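You operate a simulated robot arm through the tools that you are given. There is no shell and no other tool. Be economical: measure what you need, move in short steps, check, and stop when the job is done.

Carry out the task below with a simulated two-armed robot. There is one attempt and no reset: what you move stays moved.

Task
Change the white case's black gland plate for the red one and lock the orange latch.
Fine: black plate into the RETURNS carton; the other plate stays. Where these are worked on the way, their far stop is far enough and under half their travel is too little: orange latch.
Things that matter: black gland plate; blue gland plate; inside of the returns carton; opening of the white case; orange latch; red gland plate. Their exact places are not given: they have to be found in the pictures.

It is judged by the outcome, as a careful person would: the job done as asked, and still so three seconds after it is handed in. It fails if anything else is knocked over, pushed out of place, dropped, spilled or broken.

Robot
Two 7-joint arms with fingered hands on one trunk, on a carriage that runs on a rail from [0.063, 0] to [-1.817, -0.008] (x, y) and turns from -520 to -188 degrees about z. Base frame: it is fixed where the carriage stands at the start and does not move with it; the origin is on the floor, on the carriage's upright axis, x ahead of it, y to its left, z up; the surface under the hand at the start is at about z = 0.762. Lengths are in m, angles in degrees, forces in N, time in s.
The left shoulder is at the start at [0.07, 0.188, 1.223], the right one opposite. With the tool pointing down near the work surface each hand reaches from about 0.1 to 0.8 m from the robot's upright axis, wherever it stands, measured 20 degrees to its own side. Places, roughly: inside of the returns carton [0.9, 0.2, 0.8]; opening of the white case [0.7, 0.2, 0.8]; orange latch [0.7, 0.2, 0.8]. Payload 4 kg a hand.
The TCP of each hand is the grasp point between the finger pads, 0.026 m short of the fingertips. In the tool frame z runs along the fingers and y along their closing line. The gripper opens to 0.132 m. The gripper's body begins 0.073 m behind the TCP. The gripper is a hand of 4 fingers: y runs from the thumb to the fingers, the wrist lies at [0, 0, -0.224] in the tool frame, and closing takes about 1.5 s.
Orientation is told as [roll, pitch, yaw] about the base's x, y, z axes, in that order, counted from this pose: with the fingers straight down and closing along the base's y, the tool's x points along the base's -x, its y along +y and its z along -z.

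Tools
- The arms move only by the tool send_rows. It takes "left_moves", "right_moves" or both (then of equal length, played together; a hand with none holds still); each is a list of rows, each a list of 6 numbers: the shift along the base's x, y, z in m, then the turn, a rotation vector about the base's x, y, z in degrees. In form: [[x, y, z, rx, ry, rz], ...]. A call has 1 to 8 rows; each row is the pose to reach, as a shift and turn from the pose commanded when the call began. "left_grip" and "right_grip" are, for a hand that has rows, the finger opening in m, from 0 to 0.132, set as the call begins (left out, the last holds). Each row takes 0.2 s and may step no farther than 0.05 m and 8.6 degrees from the row before; otherwise, or with a gripper value out of range, the whole call is refused. Where a pose cannot be reached the arm comes as near as it can. A force on the tool above 40 N (or 10 N above the force at the start of the call, whichever is more), or a blocked arm, ends the call early, and 0.2 s more pass. The fingers move at their own pace (about 0.072 m/s each) and stop on an object; they squeeze with about 25 N. The grip force told is the motor's: it shows also when the fingers shut on nothing. Time passes only in rows, and 0.2 s behind the last, so rows that repeat a pose let the fingers close. It gives the time, the measured TCP pose, the force on the tool (base axes), the opening and the grip force at its end, in the units of the frame above (readings bear some noise), with the torque about the TCP (base axes, N m) and any sound that the robot's microphone picked up, and new pictures: "show" is both (left out), scene, wrist or none (wrist: the cameras of the hands that moved).
- Cameras (640 x 400 px; columns grow to the right, rows downward): "scene" is now at [0.1331, 0.0204, 1.4509]; the picture's right is [0.22, -0.97, 0.00], its down [-0.58, -0.13, -0.81] and it looks along [0.79, 0.18, -0.59] (base axes); focal length 278 px, centre (320, 200). "left" rides on the left gripper at [-0.073, 0.006, -0.094] in its tool frame; the picture's right is [-0.08, -1.00, 0.00], its down [0.78, -0.06, -0.62] and it looks along [0.61, -0.05, 0.79] (tool axes); focal length 230 px, centre (320, 200). "right" rides on the right gripper at [0.073, 0.006, -0.094] in its tool frame; the picture's right is [-0.08, 1.00, 0.00], its down [-0.78, -0.06, -0.62] and it looks along [-0.61, -0.05, 0.79] (tool axes); focal length 230 px, centre (320, 200).
- lift_body(by): slides the trunk up (or, below 0, down) by that many m; the arms and the scene camera ride with it, the base frame stays. It gives what a move gives, with no picture.
- drive_base(legs): drives the robot by 1 to 6 legs, each [ahead, left, turn to the left] in m, m and degrees, along the robot's own axes; the way and the turn of a leg run together, so that a leg with both is an arc; at most 1.5 m and 180 degrees a leg. The arms and the cameras ride along, it lands a little off, and it stops where it bumps. It keeps to its track: a leg is cut to what the track allows. It gives what a move gives, and a new picture of the scene camera.
- hand_shape(shape, hand): the hand has 4 fingers and takes this shape, open, in about a second: jaw (thumb against the fingers, like two jaws); tri (thumb and two fingers); tip (a fingertip pinch); poke (one finger out to press); point (the index stretched); flat (the hand flat); cup (the hand cupped); fist (a fist). The gripper value then closes the fingers along that shape, each until it touches; the sizes above hold for jaw. It gives what a move gives, with no picture.
- pan_tilt(pan, tilt): turns the head with the scene camera to pan (to the left, within 86 degrees either way) and tilt (down, from -29 to 69), counted from straight ahead of the robot. It gives what a move gives, and a new picture of the scene camera.
- measure_at(camera, pixels): there is no depth. For up to 12 entries [column, row, z] of the newest picture of that camera ("zoom" is the newest enlarged one), the place [x, y] in the base frame at which the ray of that pixel passes the height z, good to about 0.003 m. No time passes.
- zoom(camera, box): a new picture of the part [left, top, right, bottom] of that camera's present view, enlarged. No time passes.
- sign_off(): hands the job in; it is judged then, once.

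Go step by step. Measure first, check grasps and placings, and put right what went wrong. The budget is 80 turns and 260 pictures, counting those below and the enlarged ones. Unless the task says otherwise, let go and move clear before handing in, and close with one line.

The tools are called after "Emit:" as name(argument=value, ...) on one line, values as JSON. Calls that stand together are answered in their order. send_rows: Moves the arms, as the interface text tells. Its arguments: {"type":"object","properties":{"left_moves":{"type":"array","items":{"type":"array","items":{"type":"number"}}},"left_grip":{"type":"number"},"right_moves":{"type":"array","items":{"type":"array","items":{"type":"number"}}},"right_grip":{"type":"number"},"show":{"type":"string","enum":["both","scene","wrist","none"]}},"required":[]} The other tools are called the same way: lift_body (by) slides the trunk up or down; hand_shape (shape, hand) gives the hand a shape; drive_base (legs) drives the base; pan_tilt (pan, tilt) turns the head that bears the scene camera; measure_at (camera, pixels) gives the place at which the rays of pixels pass given heights; zoom (camera, box) takes an enlarged picture of a part of a camera's view; sign_off () hands the job in.

At the start:

```text
clock: 0.0
left_tool_pos: [0.5487, 0.3856, 1.1833]
left_ee_rot: [0.0, -0.1, 0.2]
left_contact_force: [-0.5, -0.5, 0.8]
left_ft_torque: [0.02, -0.02, 0.01]
left_opening: 0.1316
left_gripper_force: 0.0
left_shape: jaw
right_tool_pos: [0.5492, -0.102, 1.1375]
right_ee_rot: [0.1, 0.0, 0.0]
right_contact_force: [0.6, 0.5, -0.3]
right_ft_torque: [-0.02, 0.01, -0.01]
right_opening: 0.1319
right_gripper_force: 0.0
right_shape: jaw
trunk travel left (down, up): [-0.7, 0.24]
robot x, y, heading: [-0.0017, 0.0021, 0.1]
head pan, tilt: [12.9, 36.3]
```

scene: 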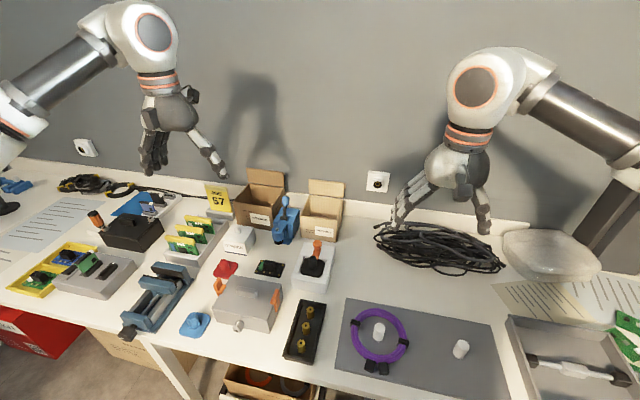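
right: 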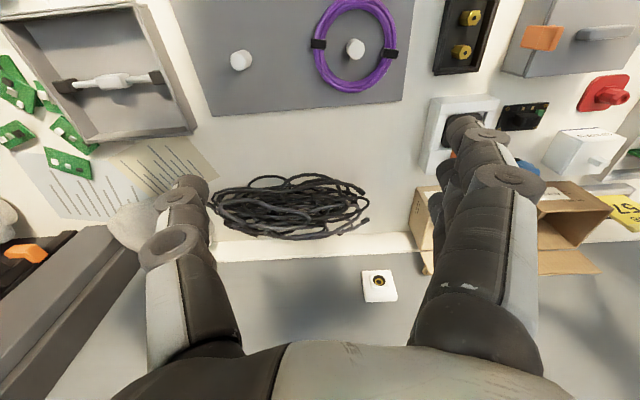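
left: 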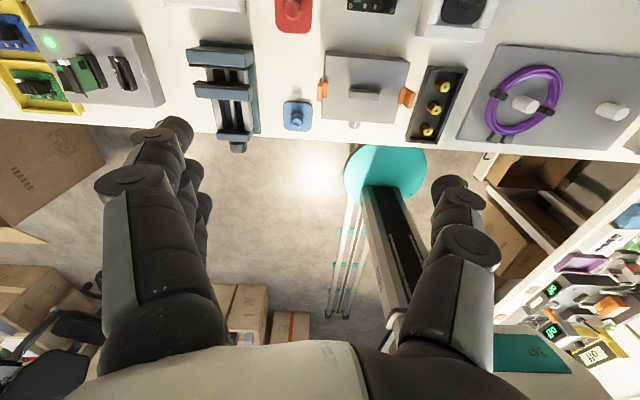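

The scene shows a grey box, plates in red (225,268) and blue (195,323), and a white case around (312,265). I'll zoom to identify the parts.

Emit:
zoom(camera="scene", box=[170, 220, 350, 345])

Emit:
zoom(camera="scene", box=[200, 160, 360, 260])

```text
3.20 times, centred on (260, 282) of scene
```

zoom: 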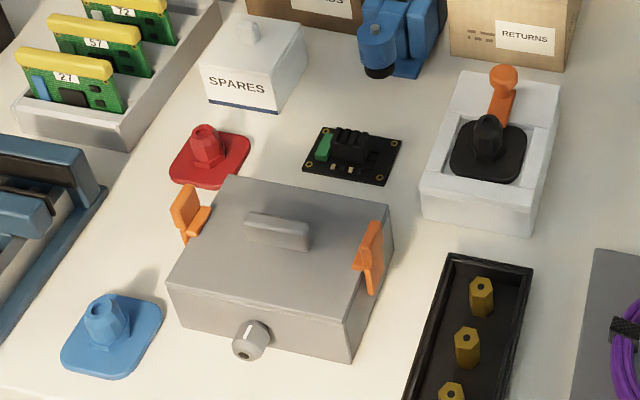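

```text
4.00 times, centred on (280, 210) of scene
```

zoom: 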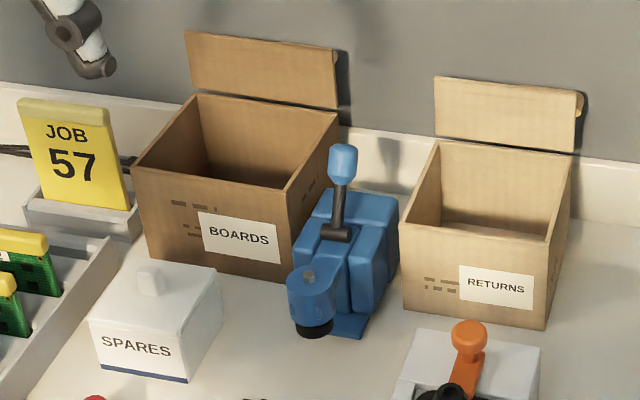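

The white case at (312,265) holds the black plate with an orange lever at its far side; the RETURNS carton is at (322,215). I'll measure positions.

Emit:
measure_at(camera="scene", pixels=[[308, 268, 0.82], [308, 268, 0.8], [293, 283, 0.762], [321, 289, 0.762], [334, 244, 0.8], [225, 270, 0.77], [225, 262, 0.8], [320, 241, 0.762], [322, 212, 0.762], [306, 197, 0.87], [342, 200, 0.87], [195, 325, 0.77]])

Emit:
zoom(camera="scene", box=[280, 230, 344, 295])

Emit:
zoom(camera="right", box=[410, 60, 640, 204])

```text
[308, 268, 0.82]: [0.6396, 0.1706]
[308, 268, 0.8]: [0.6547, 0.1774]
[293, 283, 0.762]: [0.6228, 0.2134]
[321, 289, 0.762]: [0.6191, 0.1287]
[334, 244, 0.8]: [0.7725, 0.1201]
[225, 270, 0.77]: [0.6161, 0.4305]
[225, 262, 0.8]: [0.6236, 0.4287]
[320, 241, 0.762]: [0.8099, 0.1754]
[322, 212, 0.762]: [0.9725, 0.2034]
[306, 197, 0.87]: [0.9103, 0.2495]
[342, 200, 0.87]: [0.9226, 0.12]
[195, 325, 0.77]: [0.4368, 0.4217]
```

```text
6.15 times, centred on (312, 262) of scene
```

zoom: 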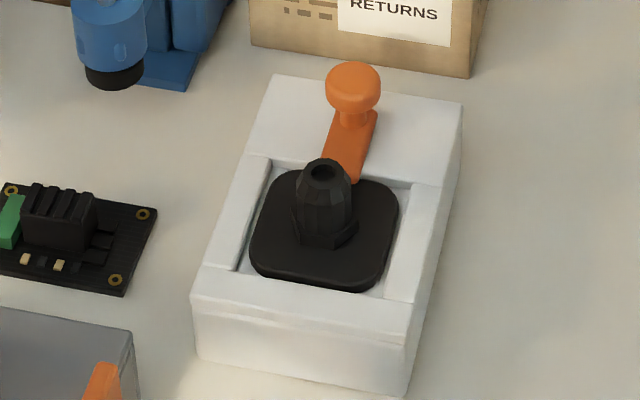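

```text
2.78 times, centred on (525, 132) of right
```

zoom: 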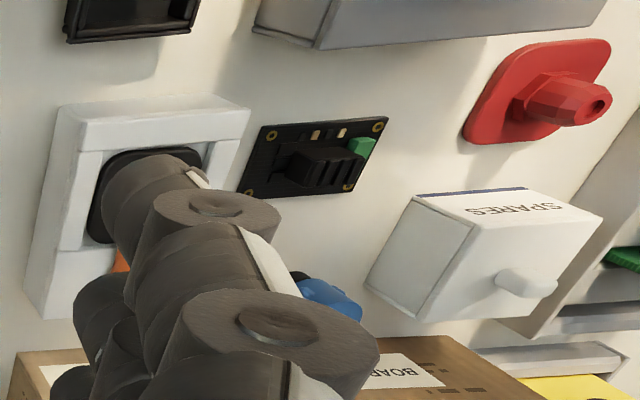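

The orange part is a bar with a knob behind the plate; I need to see whether it slides or swings. I'll bring the right hand's camera over for a closer view.

Emit:
send_rows(right_moves=[[0, 0.05, 0, 0, 0, 0], [-0.01, 0.1, 0, 0, 0, 0], [-0.03, 0.15, 0, 0, 0, 0], [-0.05, 0.2, 0, 0, 0, 0], [-0.07, 0.23, -0.02, 0, 0, 0], [-0.08, 0.25, -0.05, 0, 0, 0], [-0.08, 0.25, -0.08, 0, 0, 0]], left_moves=[[0, 0.03, 0, 0, 0, 0], [0, 0.06, 0, 0, 0, 0], [0, 0.1, 0, 0, 0, 0], [0, 0.1, 0, 0, 0, 0], [0, 0.1, 0, 0, 0, 0], [0, 0.1, 0, 0, 0, 0], [0, 0.1, 0, 0, 0, 0]])

```text
refused: row 2 steps farther than a row can; nothing moved
```

Emit:
send_rows(right_moves=[[0, 0.045, 0, 0, 0, 0], [-0.01, 0.09, 0, 0, 0, 0], [-0.02, 0.135, 0, 0, 0, 0], [-0.035, 0.18, 0, 0, 0, 0], [-0.05, 0.22, -0.01, 0, 0, 0], [-0.07, 0.25, -0.04, 0, 0, 0], [-0.08, 0.25, -0.08, 0, 0, 0]], left_moves=[[0, 0.03, 0, 0, 0, 0], [0, 0.06, 0, 0, 0, 0], [0, 0.1, 0, 0, 0, 0], [0, 0.1, 0, 0, 0, 0], [0, 0.1, 0, 0, 0, 0], [0, 0.1, 0, 0, 0, 0], [0, 0.1, 0, 0, 0, 0]])

```text
clock: 1.6
left_tool_pos: [0.5455, 0.4834, 1.1852]
left_ee_rot: [0.0, -0.1, 0.2]
left_contact_force: [0.4, -0.1, 0.1]
left_ft_torque: [0.01, -0.01, 0.01]
left_opening: 0.1317
left_gripper_force: 0.0
left_shape: jaw
right_tool_pos: [0.4691, 0.1446, 1.0573]
right_ee_rot: [0.0, 0.1, -0.1]
right_contact_force: [0.0, 0.4, -0.3]
right_ft_torque: [-0.02, 0.03, 0.02]
right_opening: 0.1321
right_gripper_force: 0.1
right_shape: jaw
trunk travel left (down, up): [-0.7, 0.24]
robot x, y, heading: [0.003, 0.0004, -0.1]
head pan, tilt: [12.9, 36.3]
```

scene: 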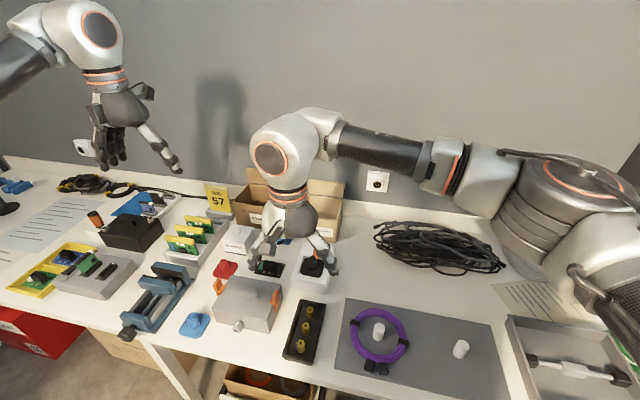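
right: 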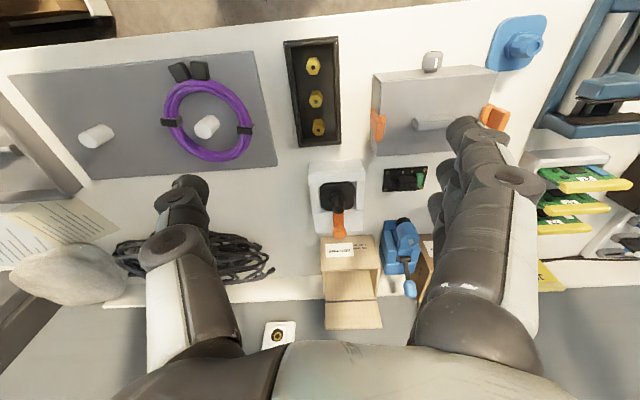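
left: 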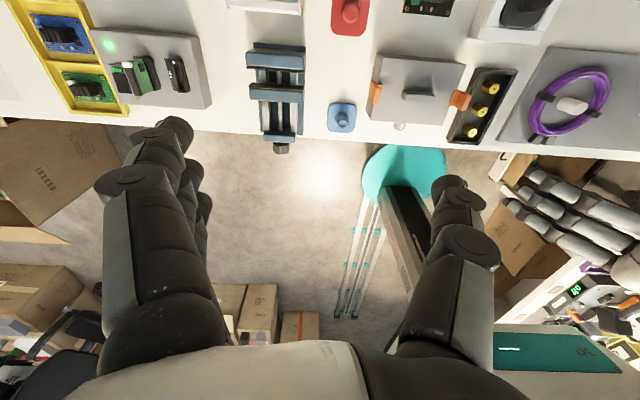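

The right wrist camera sees the case at (336,197). I'll enlarge it.

Emit:
zoom(camera="right", box=[290, 150, 400, 250])

Emit:
measure_at(camera="right", pixels=[[309, 173, 0.81], [363, 169, 0.81], [320, 237, 0.81], [320, 185, 0.81], [354, 183, 0.81], [321, 210, 0.81], [358, 208, 0.81], [339, 230, 0.83], [338, 209, 0.81], [318, 244, 0.85], [382, 239, 0.85], [378, 266, 0.85]])

```text
4.00 times, centred on (345, 200) of right
```

zoom: 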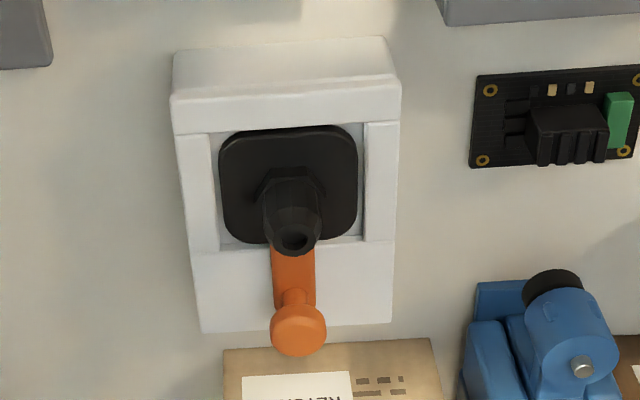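

```text
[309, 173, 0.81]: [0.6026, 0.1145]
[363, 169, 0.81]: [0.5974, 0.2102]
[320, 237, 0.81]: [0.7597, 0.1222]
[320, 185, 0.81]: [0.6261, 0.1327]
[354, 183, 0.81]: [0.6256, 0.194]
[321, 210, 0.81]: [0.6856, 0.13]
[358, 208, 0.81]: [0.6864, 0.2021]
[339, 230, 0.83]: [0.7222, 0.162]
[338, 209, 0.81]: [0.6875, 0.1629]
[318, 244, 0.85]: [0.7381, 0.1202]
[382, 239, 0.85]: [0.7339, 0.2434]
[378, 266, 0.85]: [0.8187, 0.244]
```

The plate opening is about x 0.62–0.69, y 0.13–0.20. To see how the latch meets the plate edge, I'll back the right hand off and look with the left camera from the far-left side.

Emit:
send_rows(right_moves=[[0, -0.04, 0.02, 0, 0, 0], [0, -0.08, 0.04, 0, 0, 0], [0, -0.12, 0.04, 0, 0, 0], [0, -0.16, 0.04, 0, 0, 0], [0, -0.2, 0.04, 0, 0, 0], [0, -0.24, 0.04, 0, 0, 0], [0, -0.28, 0.04, 0, 0, 0], [0, -0.32, 0.04, 0, 0, 0]], left_moves=[[0.03, 0, 0, 0, 0, 0], [0.06, 0, -0.02, 0, 0, 0], [0.09, -0.02, -0.04, 0, 0, 0], [0.12, -0.05, -0.06, 0, 0, 0], [0.15, -0.08, -0.08, 0, 0, 0], [0.18, -0.11, -0.1, 0, 0, 0], [0.2, -0.13, -0.12, 0, 0, 0], [0.22, -0.15, -0.14, 0, 0, 0]])

```text
clock: 3.4
left_tool_pos: [0.7675, 0.3337, 1.0437]
left_ee_rot: [0.3, 0.0, 0.0]
left_contact_force: [0.2, -0.3, 0.5]
left_ft_torque: [0.03, 0.02, 0.0]
left_opening: 0.1319
left_gripper_force: 0.1
left_shape: jaw
right_tool_pos: [0.4715, -0.1713, 1.0969]
right_ee_rot: [0.2, 0.1, -0.1]
right_contact_force: [0.5, -0.8, -0.6]
right_ft_torque: [0.02, -0.01, 0.03]
right_opening: 0.1318
right_gripper_force: 0.0
right_shape: jaw
trunk travel left (down, up): [-0.7, 0.24]
robot x, y, heading: [-0.0016, 0.0047, -0.0]
head pan, tilt: [12.9, 36.3]
```

scene: 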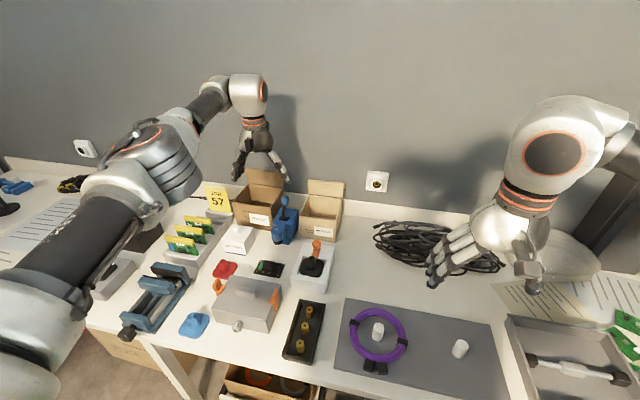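
right: 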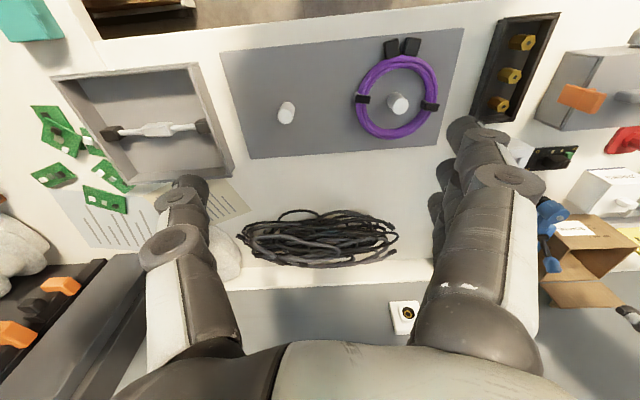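
left: 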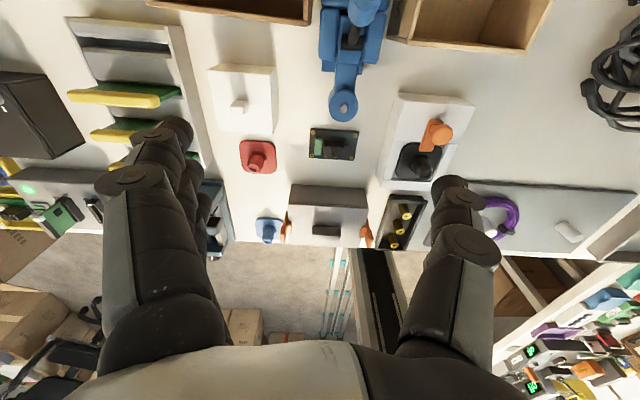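

Emit:
zoom(camera="left", box=[370, 85, 490, 195])

Emit:
zoom(camera="left", box=[220, 120, 300, 190])

Emit:
measure_at(camera="left", pixels=[[241, 143, 0.77], [272, 141, 0.77], [244, 172, 0.77], [275, 171, 0.77], [259, 162, 0.79], [418, 172, 0.81], [433, 125, 0.83], [439, 132, 0.85], [424, 150, 0.81], [397, 94, 0.81], [475, 103, 0.81]])

```text
3.64 times, centred on (430, 140) of left
```

zoom: 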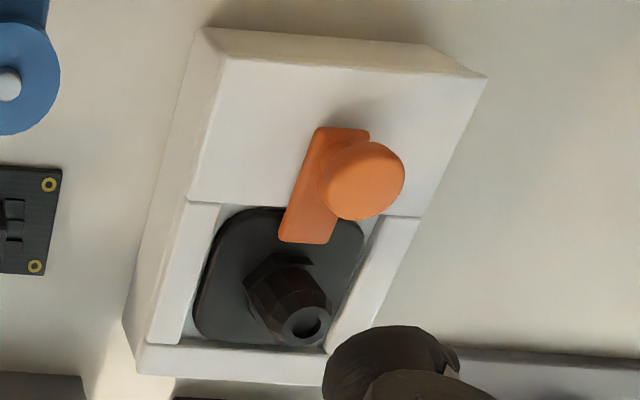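

```text
5.71 times, centred on (260, 155) of left
```

zoom: 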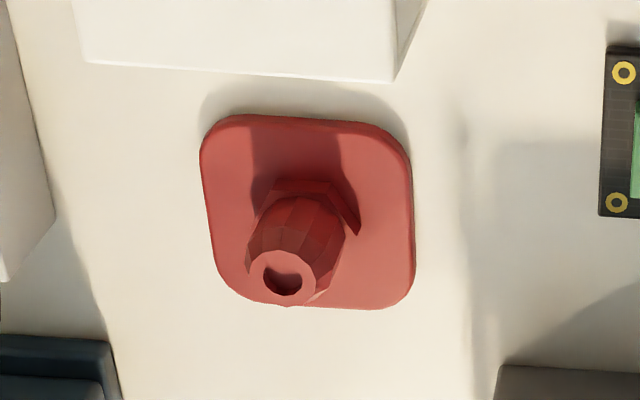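

```text
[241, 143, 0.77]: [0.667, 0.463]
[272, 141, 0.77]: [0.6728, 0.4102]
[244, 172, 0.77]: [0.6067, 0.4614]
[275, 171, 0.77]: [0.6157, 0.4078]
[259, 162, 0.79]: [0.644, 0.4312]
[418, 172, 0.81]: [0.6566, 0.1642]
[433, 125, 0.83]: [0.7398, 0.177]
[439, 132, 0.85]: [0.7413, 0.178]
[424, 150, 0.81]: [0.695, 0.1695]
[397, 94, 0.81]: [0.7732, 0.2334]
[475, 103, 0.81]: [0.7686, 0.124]
```

The bar overlaps the black plate's far edge, so the latch is locked now and must be opened first. I'll measure heights and look closer at the knob.

Emit:
measure_at(camera="scene", pixels=[[292.5, 286.7, 0.762], [291.2, 277.5, 0.78], [291.2, 277.5, 0.79], [291.2, 277.5, 0.8], [317.3, 243.5, 0.83], [317.3, 243.5, 0.85], [312.5, 257, 0.83], [312.5, 257, 0.84]])

Emit:
send_rows(left_moves=[[0.01, -0.02, -0.03, 0, 0, 0], [0.02, -0.04, -0.06, 0, 0, 0]], show="none")

Emit:
zoom(camera="left", box=[340, 80, 500, 180])

```text
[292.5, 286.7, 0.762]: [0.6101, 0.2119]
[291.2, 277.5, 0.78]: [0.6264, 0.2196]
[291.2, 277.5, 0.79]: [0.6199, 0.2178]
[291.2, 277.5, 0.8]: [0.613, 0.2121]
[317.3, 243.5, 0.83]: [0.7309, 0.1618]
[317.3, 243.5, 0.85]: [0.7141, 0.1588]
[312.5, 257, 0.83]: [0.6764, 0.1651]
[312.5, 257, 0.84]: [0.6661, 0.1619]
```

```text
clock: 4.0
left_tool_pos: [0.7721, 0.3053, 0.9986]
left_ee_rot: [-0.1, 0.0, 0.0]
left_contact_force: [-0.2, -0.3, 0.1]
left_ft_torque: [0.04, 0.02, 0.01]
left_opening: 0.1321
left_gripper_force: 0.1
left_shape: jaw
left hand out of reach, approached as far as the arm can: row 1, 2
right_tool_pos: [0.4689, -0.1682, 1.097]
right_ee_rot: [-0.1, 0.0, -0.1]
right_contact_force: [0.2, -0.3, -0.1]
right_ft_torque: [-0.03, 0.02, -0.02]
right_opening: 0.1317
right_gripper_force: 0.0
right_shape: jaw
trunk travel left (down, up): [-0.7, 0.24]
robot x, y, heading: [-0.0005, -0.0009, 0.2]
head pan, tilt: [12.9, 36.3]
```

```text
4.00 times, centred on (420, 130) of left
```

zoom: 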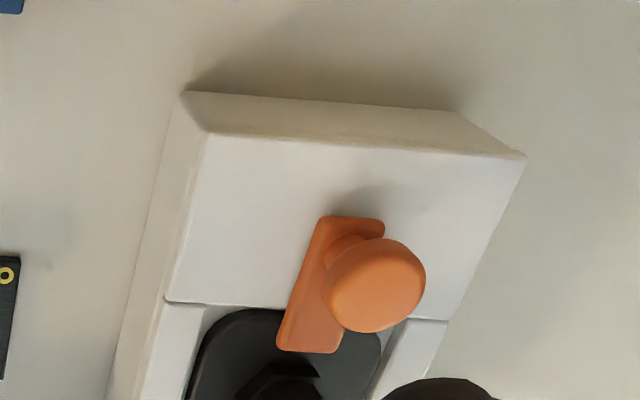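

The latch is a bar with a knob near its far end at about (0.729, 0.165, 0.83). Reach is short, so I'll pull the left hand back and drive the base forward along its rail.

Emit:
send_rows(left_moves=[[-0.03, 0, 0.03, 0, 0, 0], [-0.07, -0.01, 0.05, 0, 0, 0], [-0.11, -0.03, 0.05, 0, 0, 0], [-0.14, -0.05, 0.05, 0, 0, 0], [-0.14, -0.09, 0.05, 0, 0, 0], [-0.14, -0.115, 0.05, 0, 0, 0]], right_moves=[[0, -0.02, 0, 0, 0, 0], [0, -0.04, 0, 0, 0, 0], [0, -0.06, 0, 0, 0, 0], [0, -0.08, 0, 0, 0, 0], [0, -0.08, 0, 0, 0, 0], [0, -0.08, 0, 0, 0, 0]], show="none")

Emit:
drive_base(legs=[[0.06, 0, 0]])

```text
clock: 5.4
left_tool_pos: [0.6364, 0.194, 1.0475]
left_ee_rot: [0.0, -0.1, 0.1]
left_contact_force: [-0.6, 0.1, 0.1]
left_ft_torque: [0.01, 0.02, 0.0]
left_opening: 0.1322
left_gripper_force: 0.0
left_shape: jaw
right_tool_pos: [0.4693, -0.2519, 1.0962]
right_ee_rot: [0.0, 0.1, 0.0]
right_contact_force: [0.4, -1.0, 0.0]
right_ft_torque: [0.01, -0.02, 0.03]
right_opening: 0.1317
right_gripper_force: 0.1
right_shape: jaw
trunk travel left (down, up): [-0.7, 0.24]
robot x, y, heading: [0.0043, -0.0001, -0.3]
head pan, tilt: [12.9, 36.3]
```

```text
clock: 6.4
left_tool_pos: [0.6935, 0.1956, 1.0486]
left_ee_rot: [0.0, -0.1, 0.1]
left_contact_force: [0.0, 0.4, 1.0]
left_ft_torque: [-0.01, -0.01, 0.01]
left_opening: 0.1321
left_gripper_force: 0.0
left_shape: jaw
right_tool_pos: [0.5275, -0.2507, 1.0976]
right_ee_rot: [-0.2, -0.1, 0.0]
right_contact_force: [0.5, -0.8, -0.2]
right_ft_torque: [-0.02, -0.03, -0.02]
right_opening: 0.1317
right_gripper_force: 0.2
right_shape: jaw
trunk travel left (down, up): [-0.7, 0.24]
robot x, y, heading: [0.0596, 0.0013, -0.1]
head pan, tilt: [12.9, 36.3]
```

scene: 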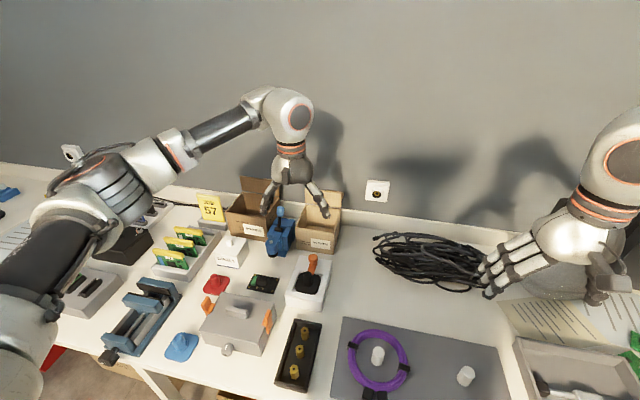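

Now positioned; I'll bring the left hand above the knob at (0.728, 0.165) with a narrower opening and check.

Emit:
send_rows(left_moves=[[0.01, -0.01, -0.03, 0, 0, 0], [0.02, -0.02, -0.06, 0, 0, 0], [0.034, -0.031, -0.09, 0, 0, 0], [0.034, -0.031, -0.12, 0, 0, 0], [0.034, -0.031, -0.12, 0, 0, 0]], left_grip=0.07)

Emit:
zoom(camera="scene", box=[230, 190, 358, 310])

```text
clock: 7.6
left_tool_pos: [0.7294, 0.1649, 0.9277]
left_ee_rot: [0.1, 0.0, 0.0]
left_contact_force: [0.3, 0.0, 0.8]
left_ft_torque: [0.0, 0.02, 0.05]
left_opening: 0.0708
left_gripper_force: 0.0
left_shape: jaw
right_tool_pos: [0.5293, -0.2511, 1.096]
right_ee_rot: [0.0, 0.0, 0.0]
right_contact_force: [0.1, 0.1, 0.0]
right_ft_torque: [-0.02, -0.02, -0.02]
right_opening: 0.1318
right_gripper_force: 0.1
right_shape: jaw
trunk travel left (down, up): [-0.7, 0.24]
robot x, y, heading: [0.0581, -0.0002, 0.1]
head pan, tilt: [12.9, 36.3]
```

scene: 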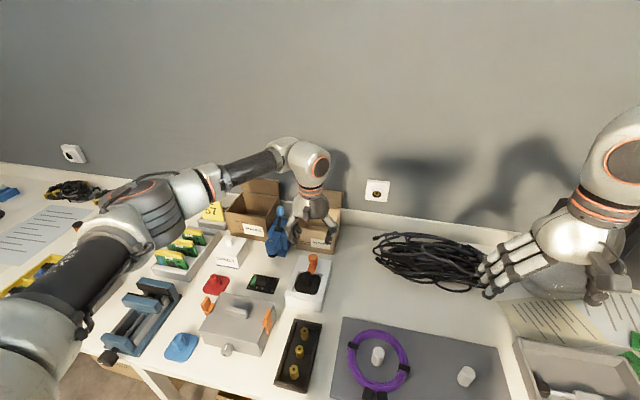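
left: 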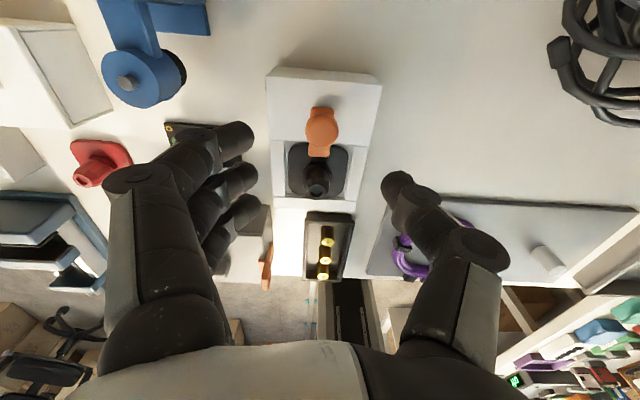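

```text
3.33 times, centred on (294, 250) of scene
```

zoom: 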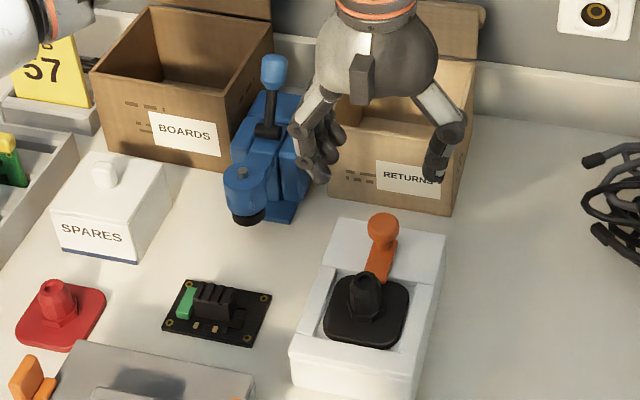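

The knob at (321,130) lines up under the grasp point. I'll check clearance to the blue press before going down.

Emit:
measure_at(camera="left", pixels=[[187, 75, 0.82], [187, 75, 0.85], [205, 30, 0.8], [321, 130, 0.835], [308, 155, 0.81], [330, 155, 0.81], [321, 107, 0.83]])

Emit:
zoom(camera="left", box=[250, 60, 400, 210])

```text
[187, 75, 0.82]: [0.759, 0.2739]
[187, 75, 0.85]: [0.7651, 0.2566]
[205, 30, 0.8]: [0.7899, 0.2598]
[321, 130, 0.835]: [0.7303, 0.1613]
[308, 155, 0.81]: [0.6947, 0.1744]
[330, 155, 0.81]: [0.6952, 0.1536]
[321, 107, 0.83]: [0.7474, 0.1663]
```

```text
2.67 times, centred on (325, 135) of left
```

zoom: 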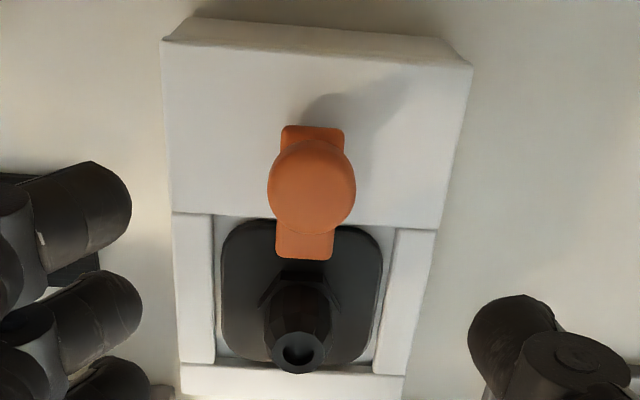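

Clearance is small but enough. I'll close to 0.05 and descend around the knob.

Emit:
send_rows(left_moves=[[0, -0.002, -0.02, 0, 0, 0], [0, -0.002, -0.04, 0, 0, 0], [0, -0.002, -0.06, 0, 0, 0], [0, -0.002, -0.075, 0, 0, 0], [0, -0.002, -0.085, 0, 0, 0], [0, -0.002, -0.09, 0, 0, 0]], left_grip=0.05)

Emit:
zoom(camera="scene", box=[230, 190, 358, 310])

```text
clock: 9.0
left_tool_pos: [0.7281, 0.1635, 0.838]
left_ee_rot: [0.0, 0.0, 0.1]
left_contact_force: [-0.4, 0.5, -0.4]
left_ft_torque: [0.02, 0.02, 0.01]
left_opening: 0.0508
left_gripper_force: 0.0
left_shape: jaw
right_tool_pos: [0.5278, -0.251, 1.0959]
right_ee_rot: [0.0, 0.0, 0.0]
right_contact_force: [0.2, -1.0, -0.3]
right_ft_torque: [-0.01, -0.06, -0.04]
right_opening: 0.1321
right_gripper_force: 0.1
right_shape: jaw
trunk travel left (down, up): [-0.7, 0.24]
robot x, y, heading: [0.0574, 0.0001, 0.1]
head pan, tilt: [12.9, 36.3]
```

scene: 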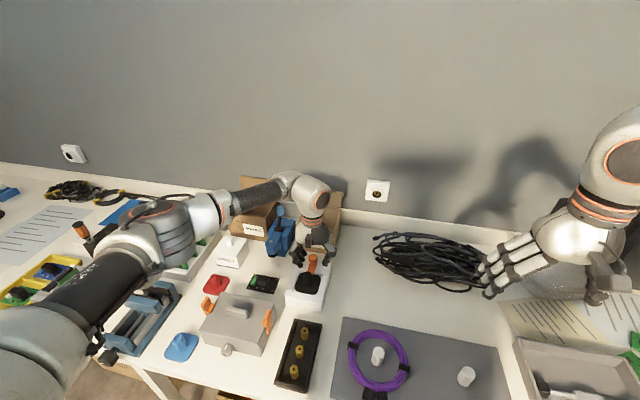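
left: 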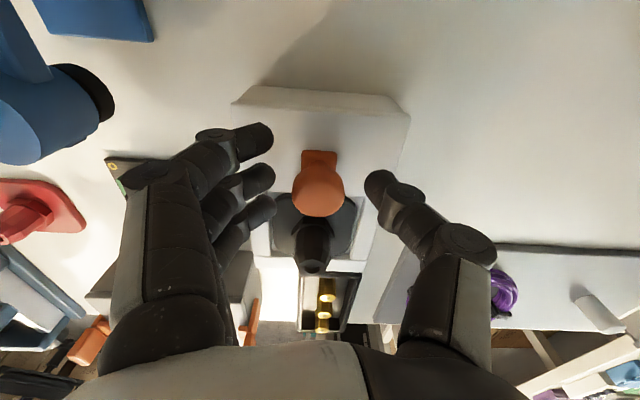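

```text
3.33 times, centred on (294, 250) of scene
```

zoom: 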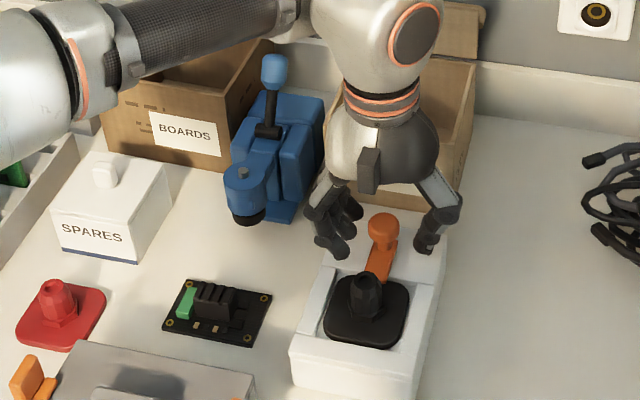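

The fingers straddle the knob. I'll close on it.

Emit:
send_rows(left_moves=[[0, 0, 0, 0, 0, 0], [0, 0, 0, 0, 0, 0], [0, 0, 0, 0, 0, 0], [0, 0, 0, 0, 0, 0]], left_grip=0.0, show="wrist")

```text
clock: 10.0
left_tool_pos: [0.7291, 0.1603, 0.8369]
left_ee_rot: [0.0, 0.1, 0.0]
left_contact_force: [-2.4, -12.7, -9.8]
left_ft_torque: [0.01, -0.01, -0.03]
left_opening: 0.0025
left_gripper_force: 25.2
left_shape: jaw
right_tool_pos: [0.529, -0.2526, 1.0961]
right_ee_rot: [0.1, 0.0, 0.0]
right_contact_force: [0.5, 0.0, -0.2]
right_ft_torque: [0.01, 0.01, 0.01]
right_opening: 0.1317
right_gripper_force: 0.0
right_shape: jaw
trunk travel left (down, up): [-0.7, 0.24]
robot x, y, heading: [0.0615, -0.0017, 0.0]
head pan, tilt: [12.9, 36.3]
```

left: 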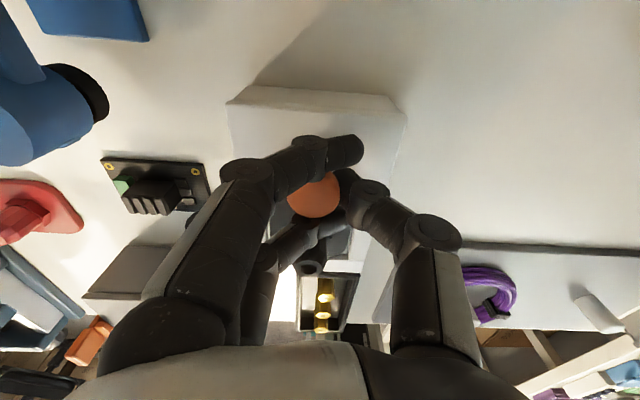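

The fingers cage the knob. I'll pull gently in +x to see whether the latch slides.

Emit:
send_rows(left_moves=[[0.006, 0.002, 0, 0, 0, 0], [0.012, 0.002, 0, 0, 0, 0], [0.018, 0.002, 0, 0, 0, 0], [0.024, 0.002, 0, 0, 0, 0]], show="wrist")

Emit:
zoom(camera="scene", box=[270, 220, 350, 310])

```text
clock: 10.6
left_tool_pos: [0.7343, 0.1587, 0.8359]
left_ee_rot: [0.0, 0.8, -0.1]
left_contact_force: [-18.0, -6.9, 6.3]
left_ft_torque: [0.16, 0.18, 0.08]
left_opening: 0.0017
left_gripper_force: 24.8
left_shape: jaw
right_tool_pos: [0.5273, -0.251, 1.0972]
right_ee_rot: [0.1, -0.1, -0.1]
right_contact_force: [0.7, -0.8, -0.1]
right_ft_torque: [-0.02, 0.05, 0.0]
right_opening: 0.1319
right_gripper_force: 0.0
right_shape: jaw
trunk travel left (down, up): [-0.7, 0.24]
robot x, y, heading: [0.0575, -0.002, 0.2]
head pan, tilt: [12.9, 36.3]
stopped in row 3 (left hand): the force on the tool passed its limit at 44 N (the readings are from after the stop); the commanded pose is now the measured one
```

left: 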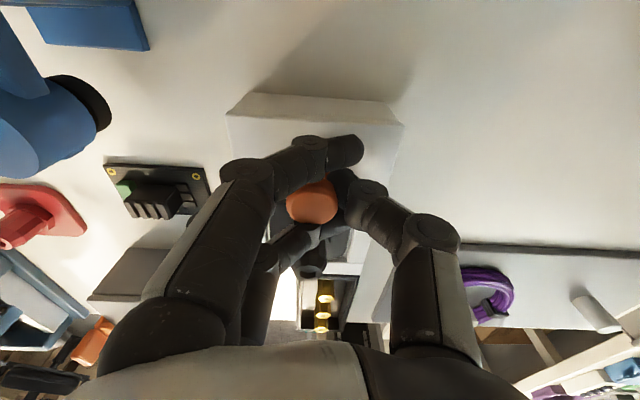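

```text
4.44 times, centred on (310, 265) of scene
```

zoom: 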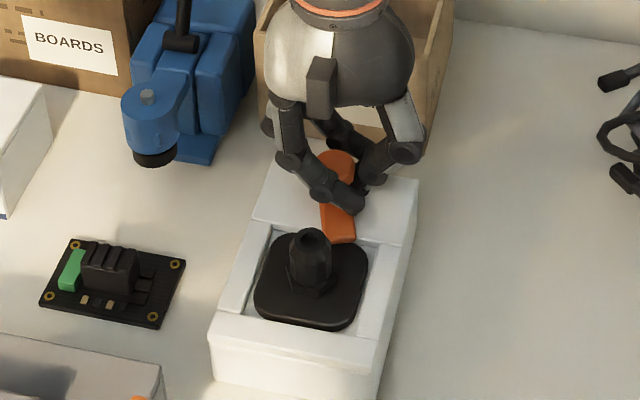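

It did not slide in +x (44 N). The knob may be a turn button, so I'll ease off and twist gently.

Emit:
send_rows(left_moves=[[-0.005, 0, 0, 0, 0, 0], [-0.005, 0, 0, 0, 0, 6], [-0.005, 0, 0, 0, 0, 12], [-0.005, 0, 0, 0, 0, 18], [-0.005, 0, 0, 0, 0, 24]], show="wrist")

Emit:
zoom(camera="scene", box=[270, 220, 350, 310])

```text
clock: 11.8
left_tool_pos: [0.7343, 0.1612, 0.8363]
left_ee_rot: [0.1, 0.5, 24.0]
left_contact_force: [17.9, -3.7, 9.2]
left_ft_torque: [0.23, -0.06, -0.03]
left_opening: 0.0018
left_gripper_force: 25.2
left_shape: jaw
right_tool_pos: [0.5297, -0.2517, 1.0966]
right_ee_rot: [0.0, 0.1, 0.0]
right_contact_force: [0.0, -0.5, -0.7]
right_ft_torque: [0.01, -0.01, 0.02]
right_opening: 0.1321
right_gripper_force: 0.1
right_shape: jaw
trunk travel left (down, up): [-0.7, 0.24]
robot x, y, heading: [0.0613, 0.0023, -0.1]
head pan, tilt: [12.9, 36.3]
```

left: 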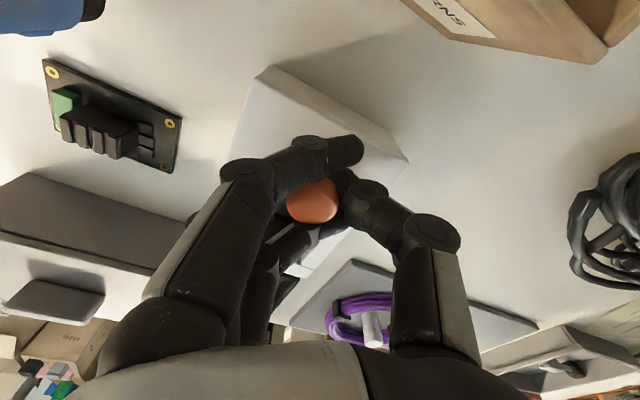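

```text
4.44 times, centred on (310, 265) of scene
```

zoom: 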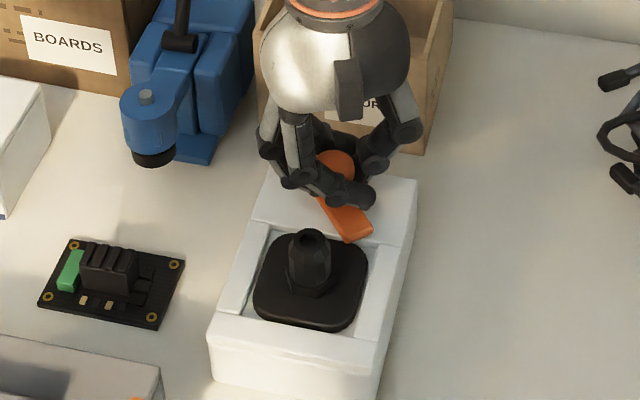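

It turns: the bar's tip swung off toward the right. I'll keep turning to its far stop.

Emit:
send_rows(left_moves=[[0.003, 0, 0, 0, 0, 8], [0.003, 0, 0, 0, 0, 16], [0.003, 0, 0, 0, 0, 24], [0.003, 0, 0, 0, 0, 32], [0.003, 0, 0, 0, 0, 40], [0.003, 0, 0, 0, 0, 48], [0.003, 0, 0, 0, 0, 56]], show="wrist")

Emit:
zoom(camera="scene", box=[270, 220, 350, 310])

```text
clock: 13.4
left_tool_pos: [0.7341, 0.165, 0.8348]
left_ee_rot: [0.0, 0.6, 80.2]
left_contact_force: [8.7, 18.0, 13.7]
left_ft_torque: [0.47, 0.3, -0.29]
left_opening: 0.003
left_gripper_force: 25.0
left_shape: jaw
right_tool_pos: [0.528, -0.2477, 1.0975]
right_ee_rot: [-0.1, 0.1, 0.1]
right_contact_force: [0.0, -0.1, -0.4]
right_ft_torque: [0.0, -0.02, 0.0]
right_opening: 0.1322
right_gripper_force: 0.0
right_shape: jaw
trunk travel left (down, up): [-0.7, 0.24]
robot x, y, heading: [0.0576, 0.001, 0.2]
head pan, tilt: [12.9, 36.3]
```

left: 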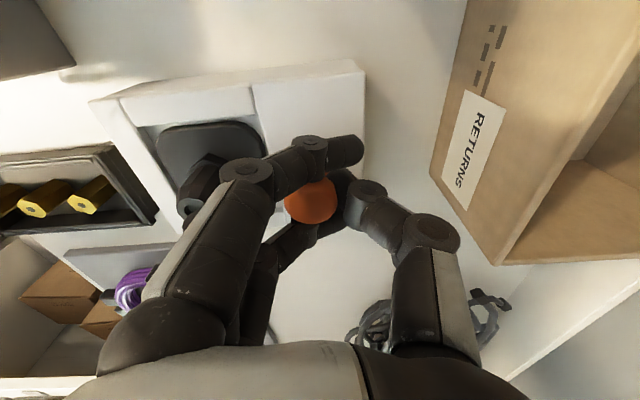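

```text
4.44 times, centred on (310, 265) of scene
```

zoom: 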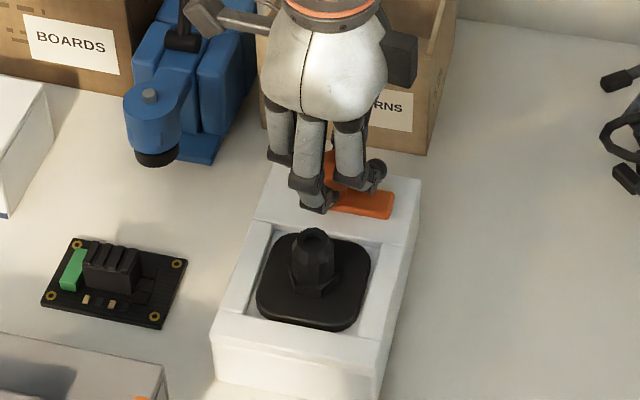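

The bar now points right, clear of the plate. A little more turn to the stop.

Emit:
send_rows(left_moves=[[0, -0.003, 0, 0, 0, 7], [0, -0.003, 0, 0, 0, 14], [0, -0.003, 0, 0, 0, 20]], show="none")

Emit:
zoom(camera="scene", box=[270, 220, 350, 310])

```text
clock: 14.2
left_tool_pos: [0.734, 0.1602, 0.8338]
left_ee_rot: [0.0, 0.7, 100.0]
left_contact_force: [4.8, 18.4, 8.4]
left_ft_torque: [0.16, 0.33, -0.22]
left_opening: 0.0029
left_gripper_force: 25.2
left_shape: jaw
right_tool_pos: [0.5278, -0.2484, 1.0975]
right_ee_rot: [-0.1, 0.0, 0.0]
right_contact_force: [0.0, -0.8, -0.5]
right_ft_torque: [0.01, -0.01, -0.03]
right_opening: 0.1319
right_gripper_force: 0.0
right_shape: jaw
trunk travel left (down, up): [-0.7, 0.24]
robot x, y, heading: [0.0592, 0.0007, 0.1]
head pan, tilt: [12.9, 36.3]
```

```text
4.44 times, centred on (310, 265) of scene
```

zoom: 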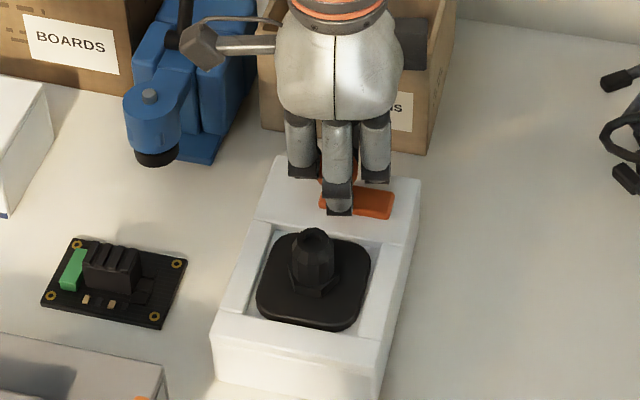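

Latch is open at about 90°. I'll release, rise, and rotate back part way.

Emit:
send_rows(left_moves=[[0, 0, 0, 0, 0, 0], [0, 0, 0, 0, 0, 0], [0, 0, 0, 0, 0, 0], [0, 0, 0.03, 0, 0, 0], [0, 0, 0.07, 0, 0, 0], [0, 0, 0.11, 0, 0, 0]], left_grip=0.05, show="none")

Emit:
send_rows(left_moves=[[-0.03, 0, 0, 0, 0, -8], [-0.05, 0, 0, 0, 0, -16], [-0.06, 0, 0, 0, 0, -24], [-0.07, 0, 0, 0, 0, -32], [-0.077, 0, 0, 0, 0, -40], [-0.077, 0, 0, 0, 0, -48], [-0.077, 0, 0, 0, 0, -56], [-0.077, 0, 0, 0, 0, -64]], show="none")

Emit:
send_rows(left_moves=[[0, 0, 0, 0, 0, -8], [0, 0, 0, 0, 0, -16], [0, 0, 0, 0, 0, -24], [0, 0, 0, 0, 0, -32], [0, 0, 0, 0, 0, -36], [0, 0, 0, 0, 0, -36]], left_grip=0.07)

Emit:
zoom(camera="scene", box=[270, 220, 350, 310])

Emit:
zoom(camera="left", box=[240, 60, 400, 200])

```text
clock: 15.6
left_tool_pos: [0.7351, 0.1589, 0.9459]
left_ee_rot: [0.0, 0.6, 100.0]
left_contact_force: [0.6, 0.4, -0.3]
left_ft_torque: [-0.01, -0.04, 0.02]
left_opening: 0.0494
left_gripper_force: 0.0
left_shape: jaw
right_tool_pos: [0.5272, -0.2508, 1.0962]
right_ee_rot: [0.0, 0.0, 0.0]
right_contact_force: [0.1, 0.8, 0.1]
right_ft_torque: [0.01, -0.01, 0.01]
right_opening: 0.1321
right_gripper_force: 0.1
right_shape: jaw
trunk travel left (down, up): [-0.7, 0.24]
robot x, y, heading: [0.0557, -0.0016, -0.0]
head pan, tilt: [12.9, 36.3]
```

```text
clock: 17.4
left_tool_pos: [0.6579, 0.159, 0.9464]
left_ee_rot: [0.2, 0.6, 35.8]
left_contact_force: [-0.1, 0.0, 0.4]
left_ft_torque: [-0.01, -0.02, -0.02]
left_opening: 0.0493
left_gripper_force: 0.1
left_shape: jaw
right_tool_pos: [0.5283, -0.251, 1.0964]
right_ee_rot: [0.0, -0.1, 0.0]
right_contact_force: [-0.6, 0.8, 0.8]
right_ft_torque: [-0.02, 0.0, -0.01]
right_opening: 0.1321
right_gripper_force: 0.0
right_shape: jaw
trunk travel left (down, up): [-0.7, 0.24]
robot x, y, heading: [0.0611, -0.0014, -0.1]
head pan, tilt: [12.9, 36.3]
```

```text
clock: 18.8
left_tool_pos: [0.6556, 0.1579, 0.9454]
left_ee_rot: [0.1, 0.6, -0.1]
left_contact_force: [-0.1, 0.1, -0.4]
left_ft_torque: [0.0, 0.01, 0.02]
left_opening: 0.069
left_gripper_force: 0.0
left_shape: jaw
right_tool_pos: [0.5273, -0.251, 1.0963]
right_ee_rot: [0.1, 0.0, 0.1]
right_contact_force: [0.7, 0.3, -0.1]
right_ft_torque: [-0.04, 0.02, 0.01]
right_opening: 0.1317
right_gripper_force: 0.0
right_shape: jaw
trunk travel left (down, up): [-0.7, 0.24]
robot x, y, heading: [0.0592, 0.001, 0.1]
head pan, tilt: [12.9, 36.3]
```

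scene: 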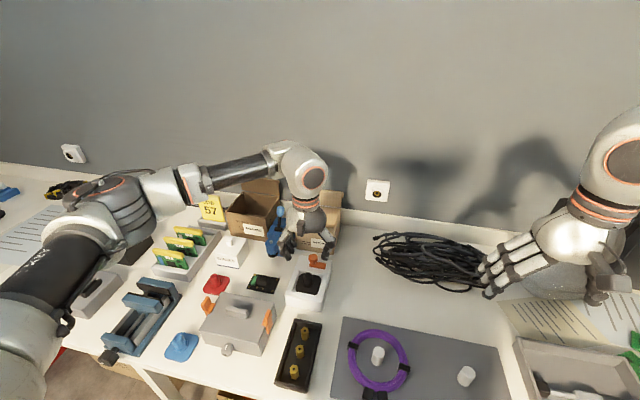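
left: 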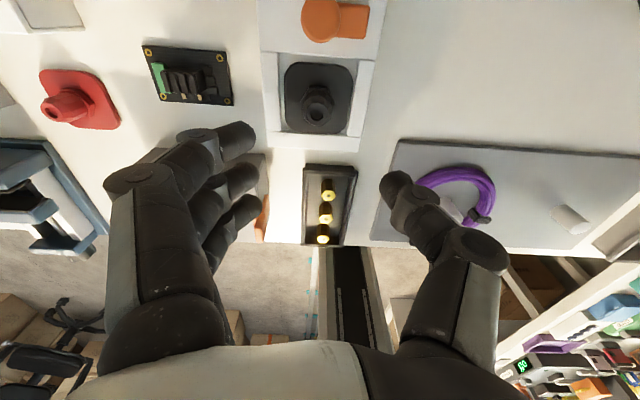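

```text
4.44 times, centred on (310, 265) of scene
```

zoom: 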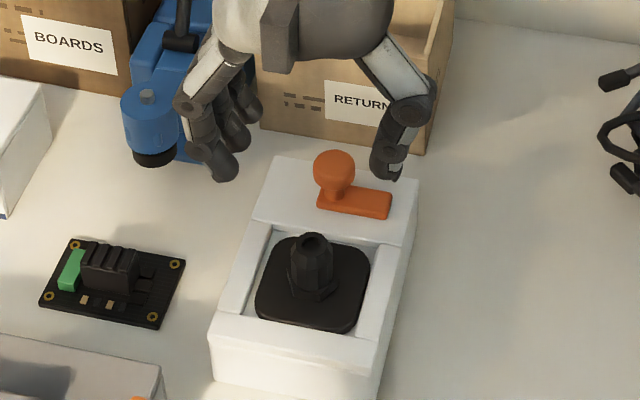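

```text
2.86 times, centred on (320, 130) of left
```

zoom: 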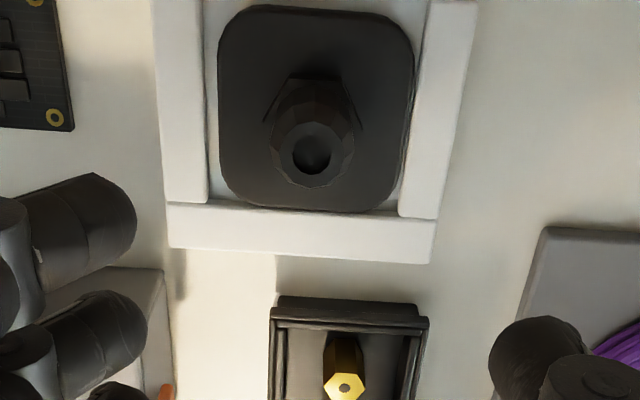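

The latch is clear. I'll measure the black gland location.

Emit:
measure_at(camera="left", pixels=[[318, 113, 0.84], [318, 113, 0.85], [318, 97, 0.81], [284, 68, 0.795], [354, 68, 0.795], [285, 130, 0.795], [350, 133, 0.795], [78, 106, 0.8], [70, 113, 0.815]])

Emit:
measure_at(camera="scene", pixels=[[308.3, 273.5, 0.83], [308.3, 273.5, 0.84], [308.3, 273.5, 0.85], [308.6, 284, 0.8], [308.6, 284, 0.81], [214, 277, 0.8], [214, 277, 0.81], [216, 288, 0.77]])

```text
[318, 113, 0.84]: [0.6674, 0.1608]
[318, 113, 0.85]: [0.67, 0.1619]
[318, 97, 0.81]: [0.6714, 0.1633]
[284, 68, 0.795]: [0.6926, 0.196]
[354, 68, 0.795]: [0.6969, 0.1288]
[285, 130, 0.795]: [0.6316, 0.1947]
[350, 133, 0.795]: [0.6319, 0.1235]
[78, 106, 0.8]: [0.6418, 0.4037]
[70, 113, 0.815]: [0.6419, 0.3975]
```

```text
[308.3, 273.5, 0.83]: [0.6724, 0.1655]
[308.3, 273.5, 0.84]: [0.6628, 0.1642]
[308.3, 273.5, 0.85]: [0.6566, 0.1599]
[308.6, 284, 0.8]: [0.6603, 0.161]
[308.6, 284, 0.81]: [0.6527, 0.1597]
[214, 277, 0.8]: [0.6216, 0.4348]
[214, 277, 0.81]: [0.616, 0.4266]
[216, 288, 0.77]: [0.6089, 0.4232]
```

The gland is at about (0.665, 0.161), top near 0.837. I'll descend around it and close.

Emit:
send_rows(left_moves=[[0.004, 0.002, -0.03, 0, -0.6, 0], [0.009, 0.003, -0.06, 0, -0.6, 0], [0.009, 0.003, -0.085, 0, -0.6, 0], [0.009, 0.003, -0.1, 0, -0.6, 0], [0.009, 0.003, -0.112, 0, -0.6, 0]], left_grip=0.06)

Emit:
zoom(camera="scene", box=[270, 220, 350, 310])

```text
clock: 20.0
left_tool_pos: [0.6651, 0.1635, 0.8323]
left_ee_rot: [0.0, 0.0, -0.1]
left_contact_force: [0.8, 0.0, 0.3]
left_ft_torque: [0.01, -0.04, -0.01]
left_opening: 0.0609
left_gripper_force: 0.0
left_shape: jaw
right_tool_pos: [0.5274, -0.2502, 1.0973]
right_ee_rot: [0.1, 0.0, 0.1]
right_contact_force: [0.4, -0.2, -0.6]
right_ft_torque: [-0.01, 0.0, -0.02]
right_opening: 0.1318
right_gripper_force: 0.0
right_shape: jaw
trunk travel left (down, up): [-0.7, 0.24]
robot x, y, heading: [0.0615, 0.0018, -0.1]
head pan, tilt: [12.9, 36.3]
```

scene: 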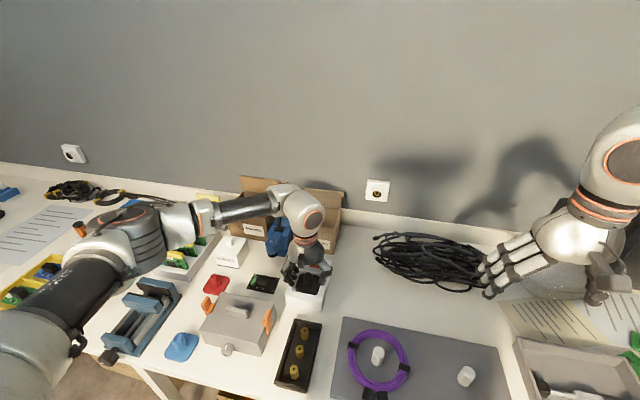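
left: 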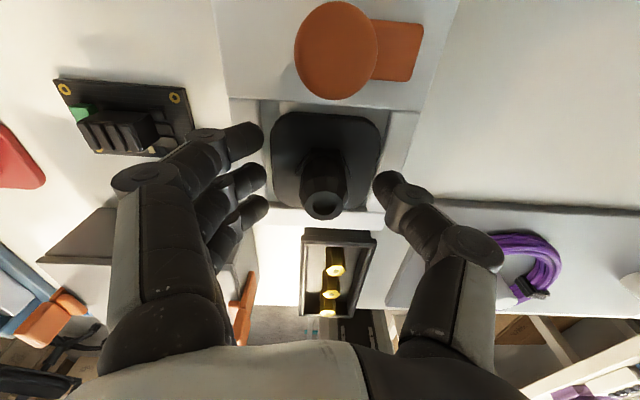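

```text
4.44 times, centred on (310, 265) of scene
```

zoom: 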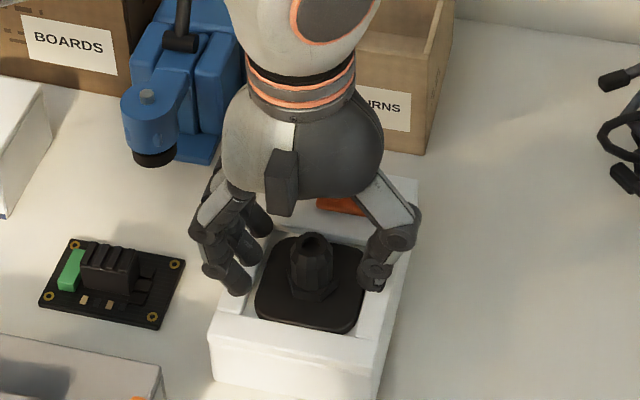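

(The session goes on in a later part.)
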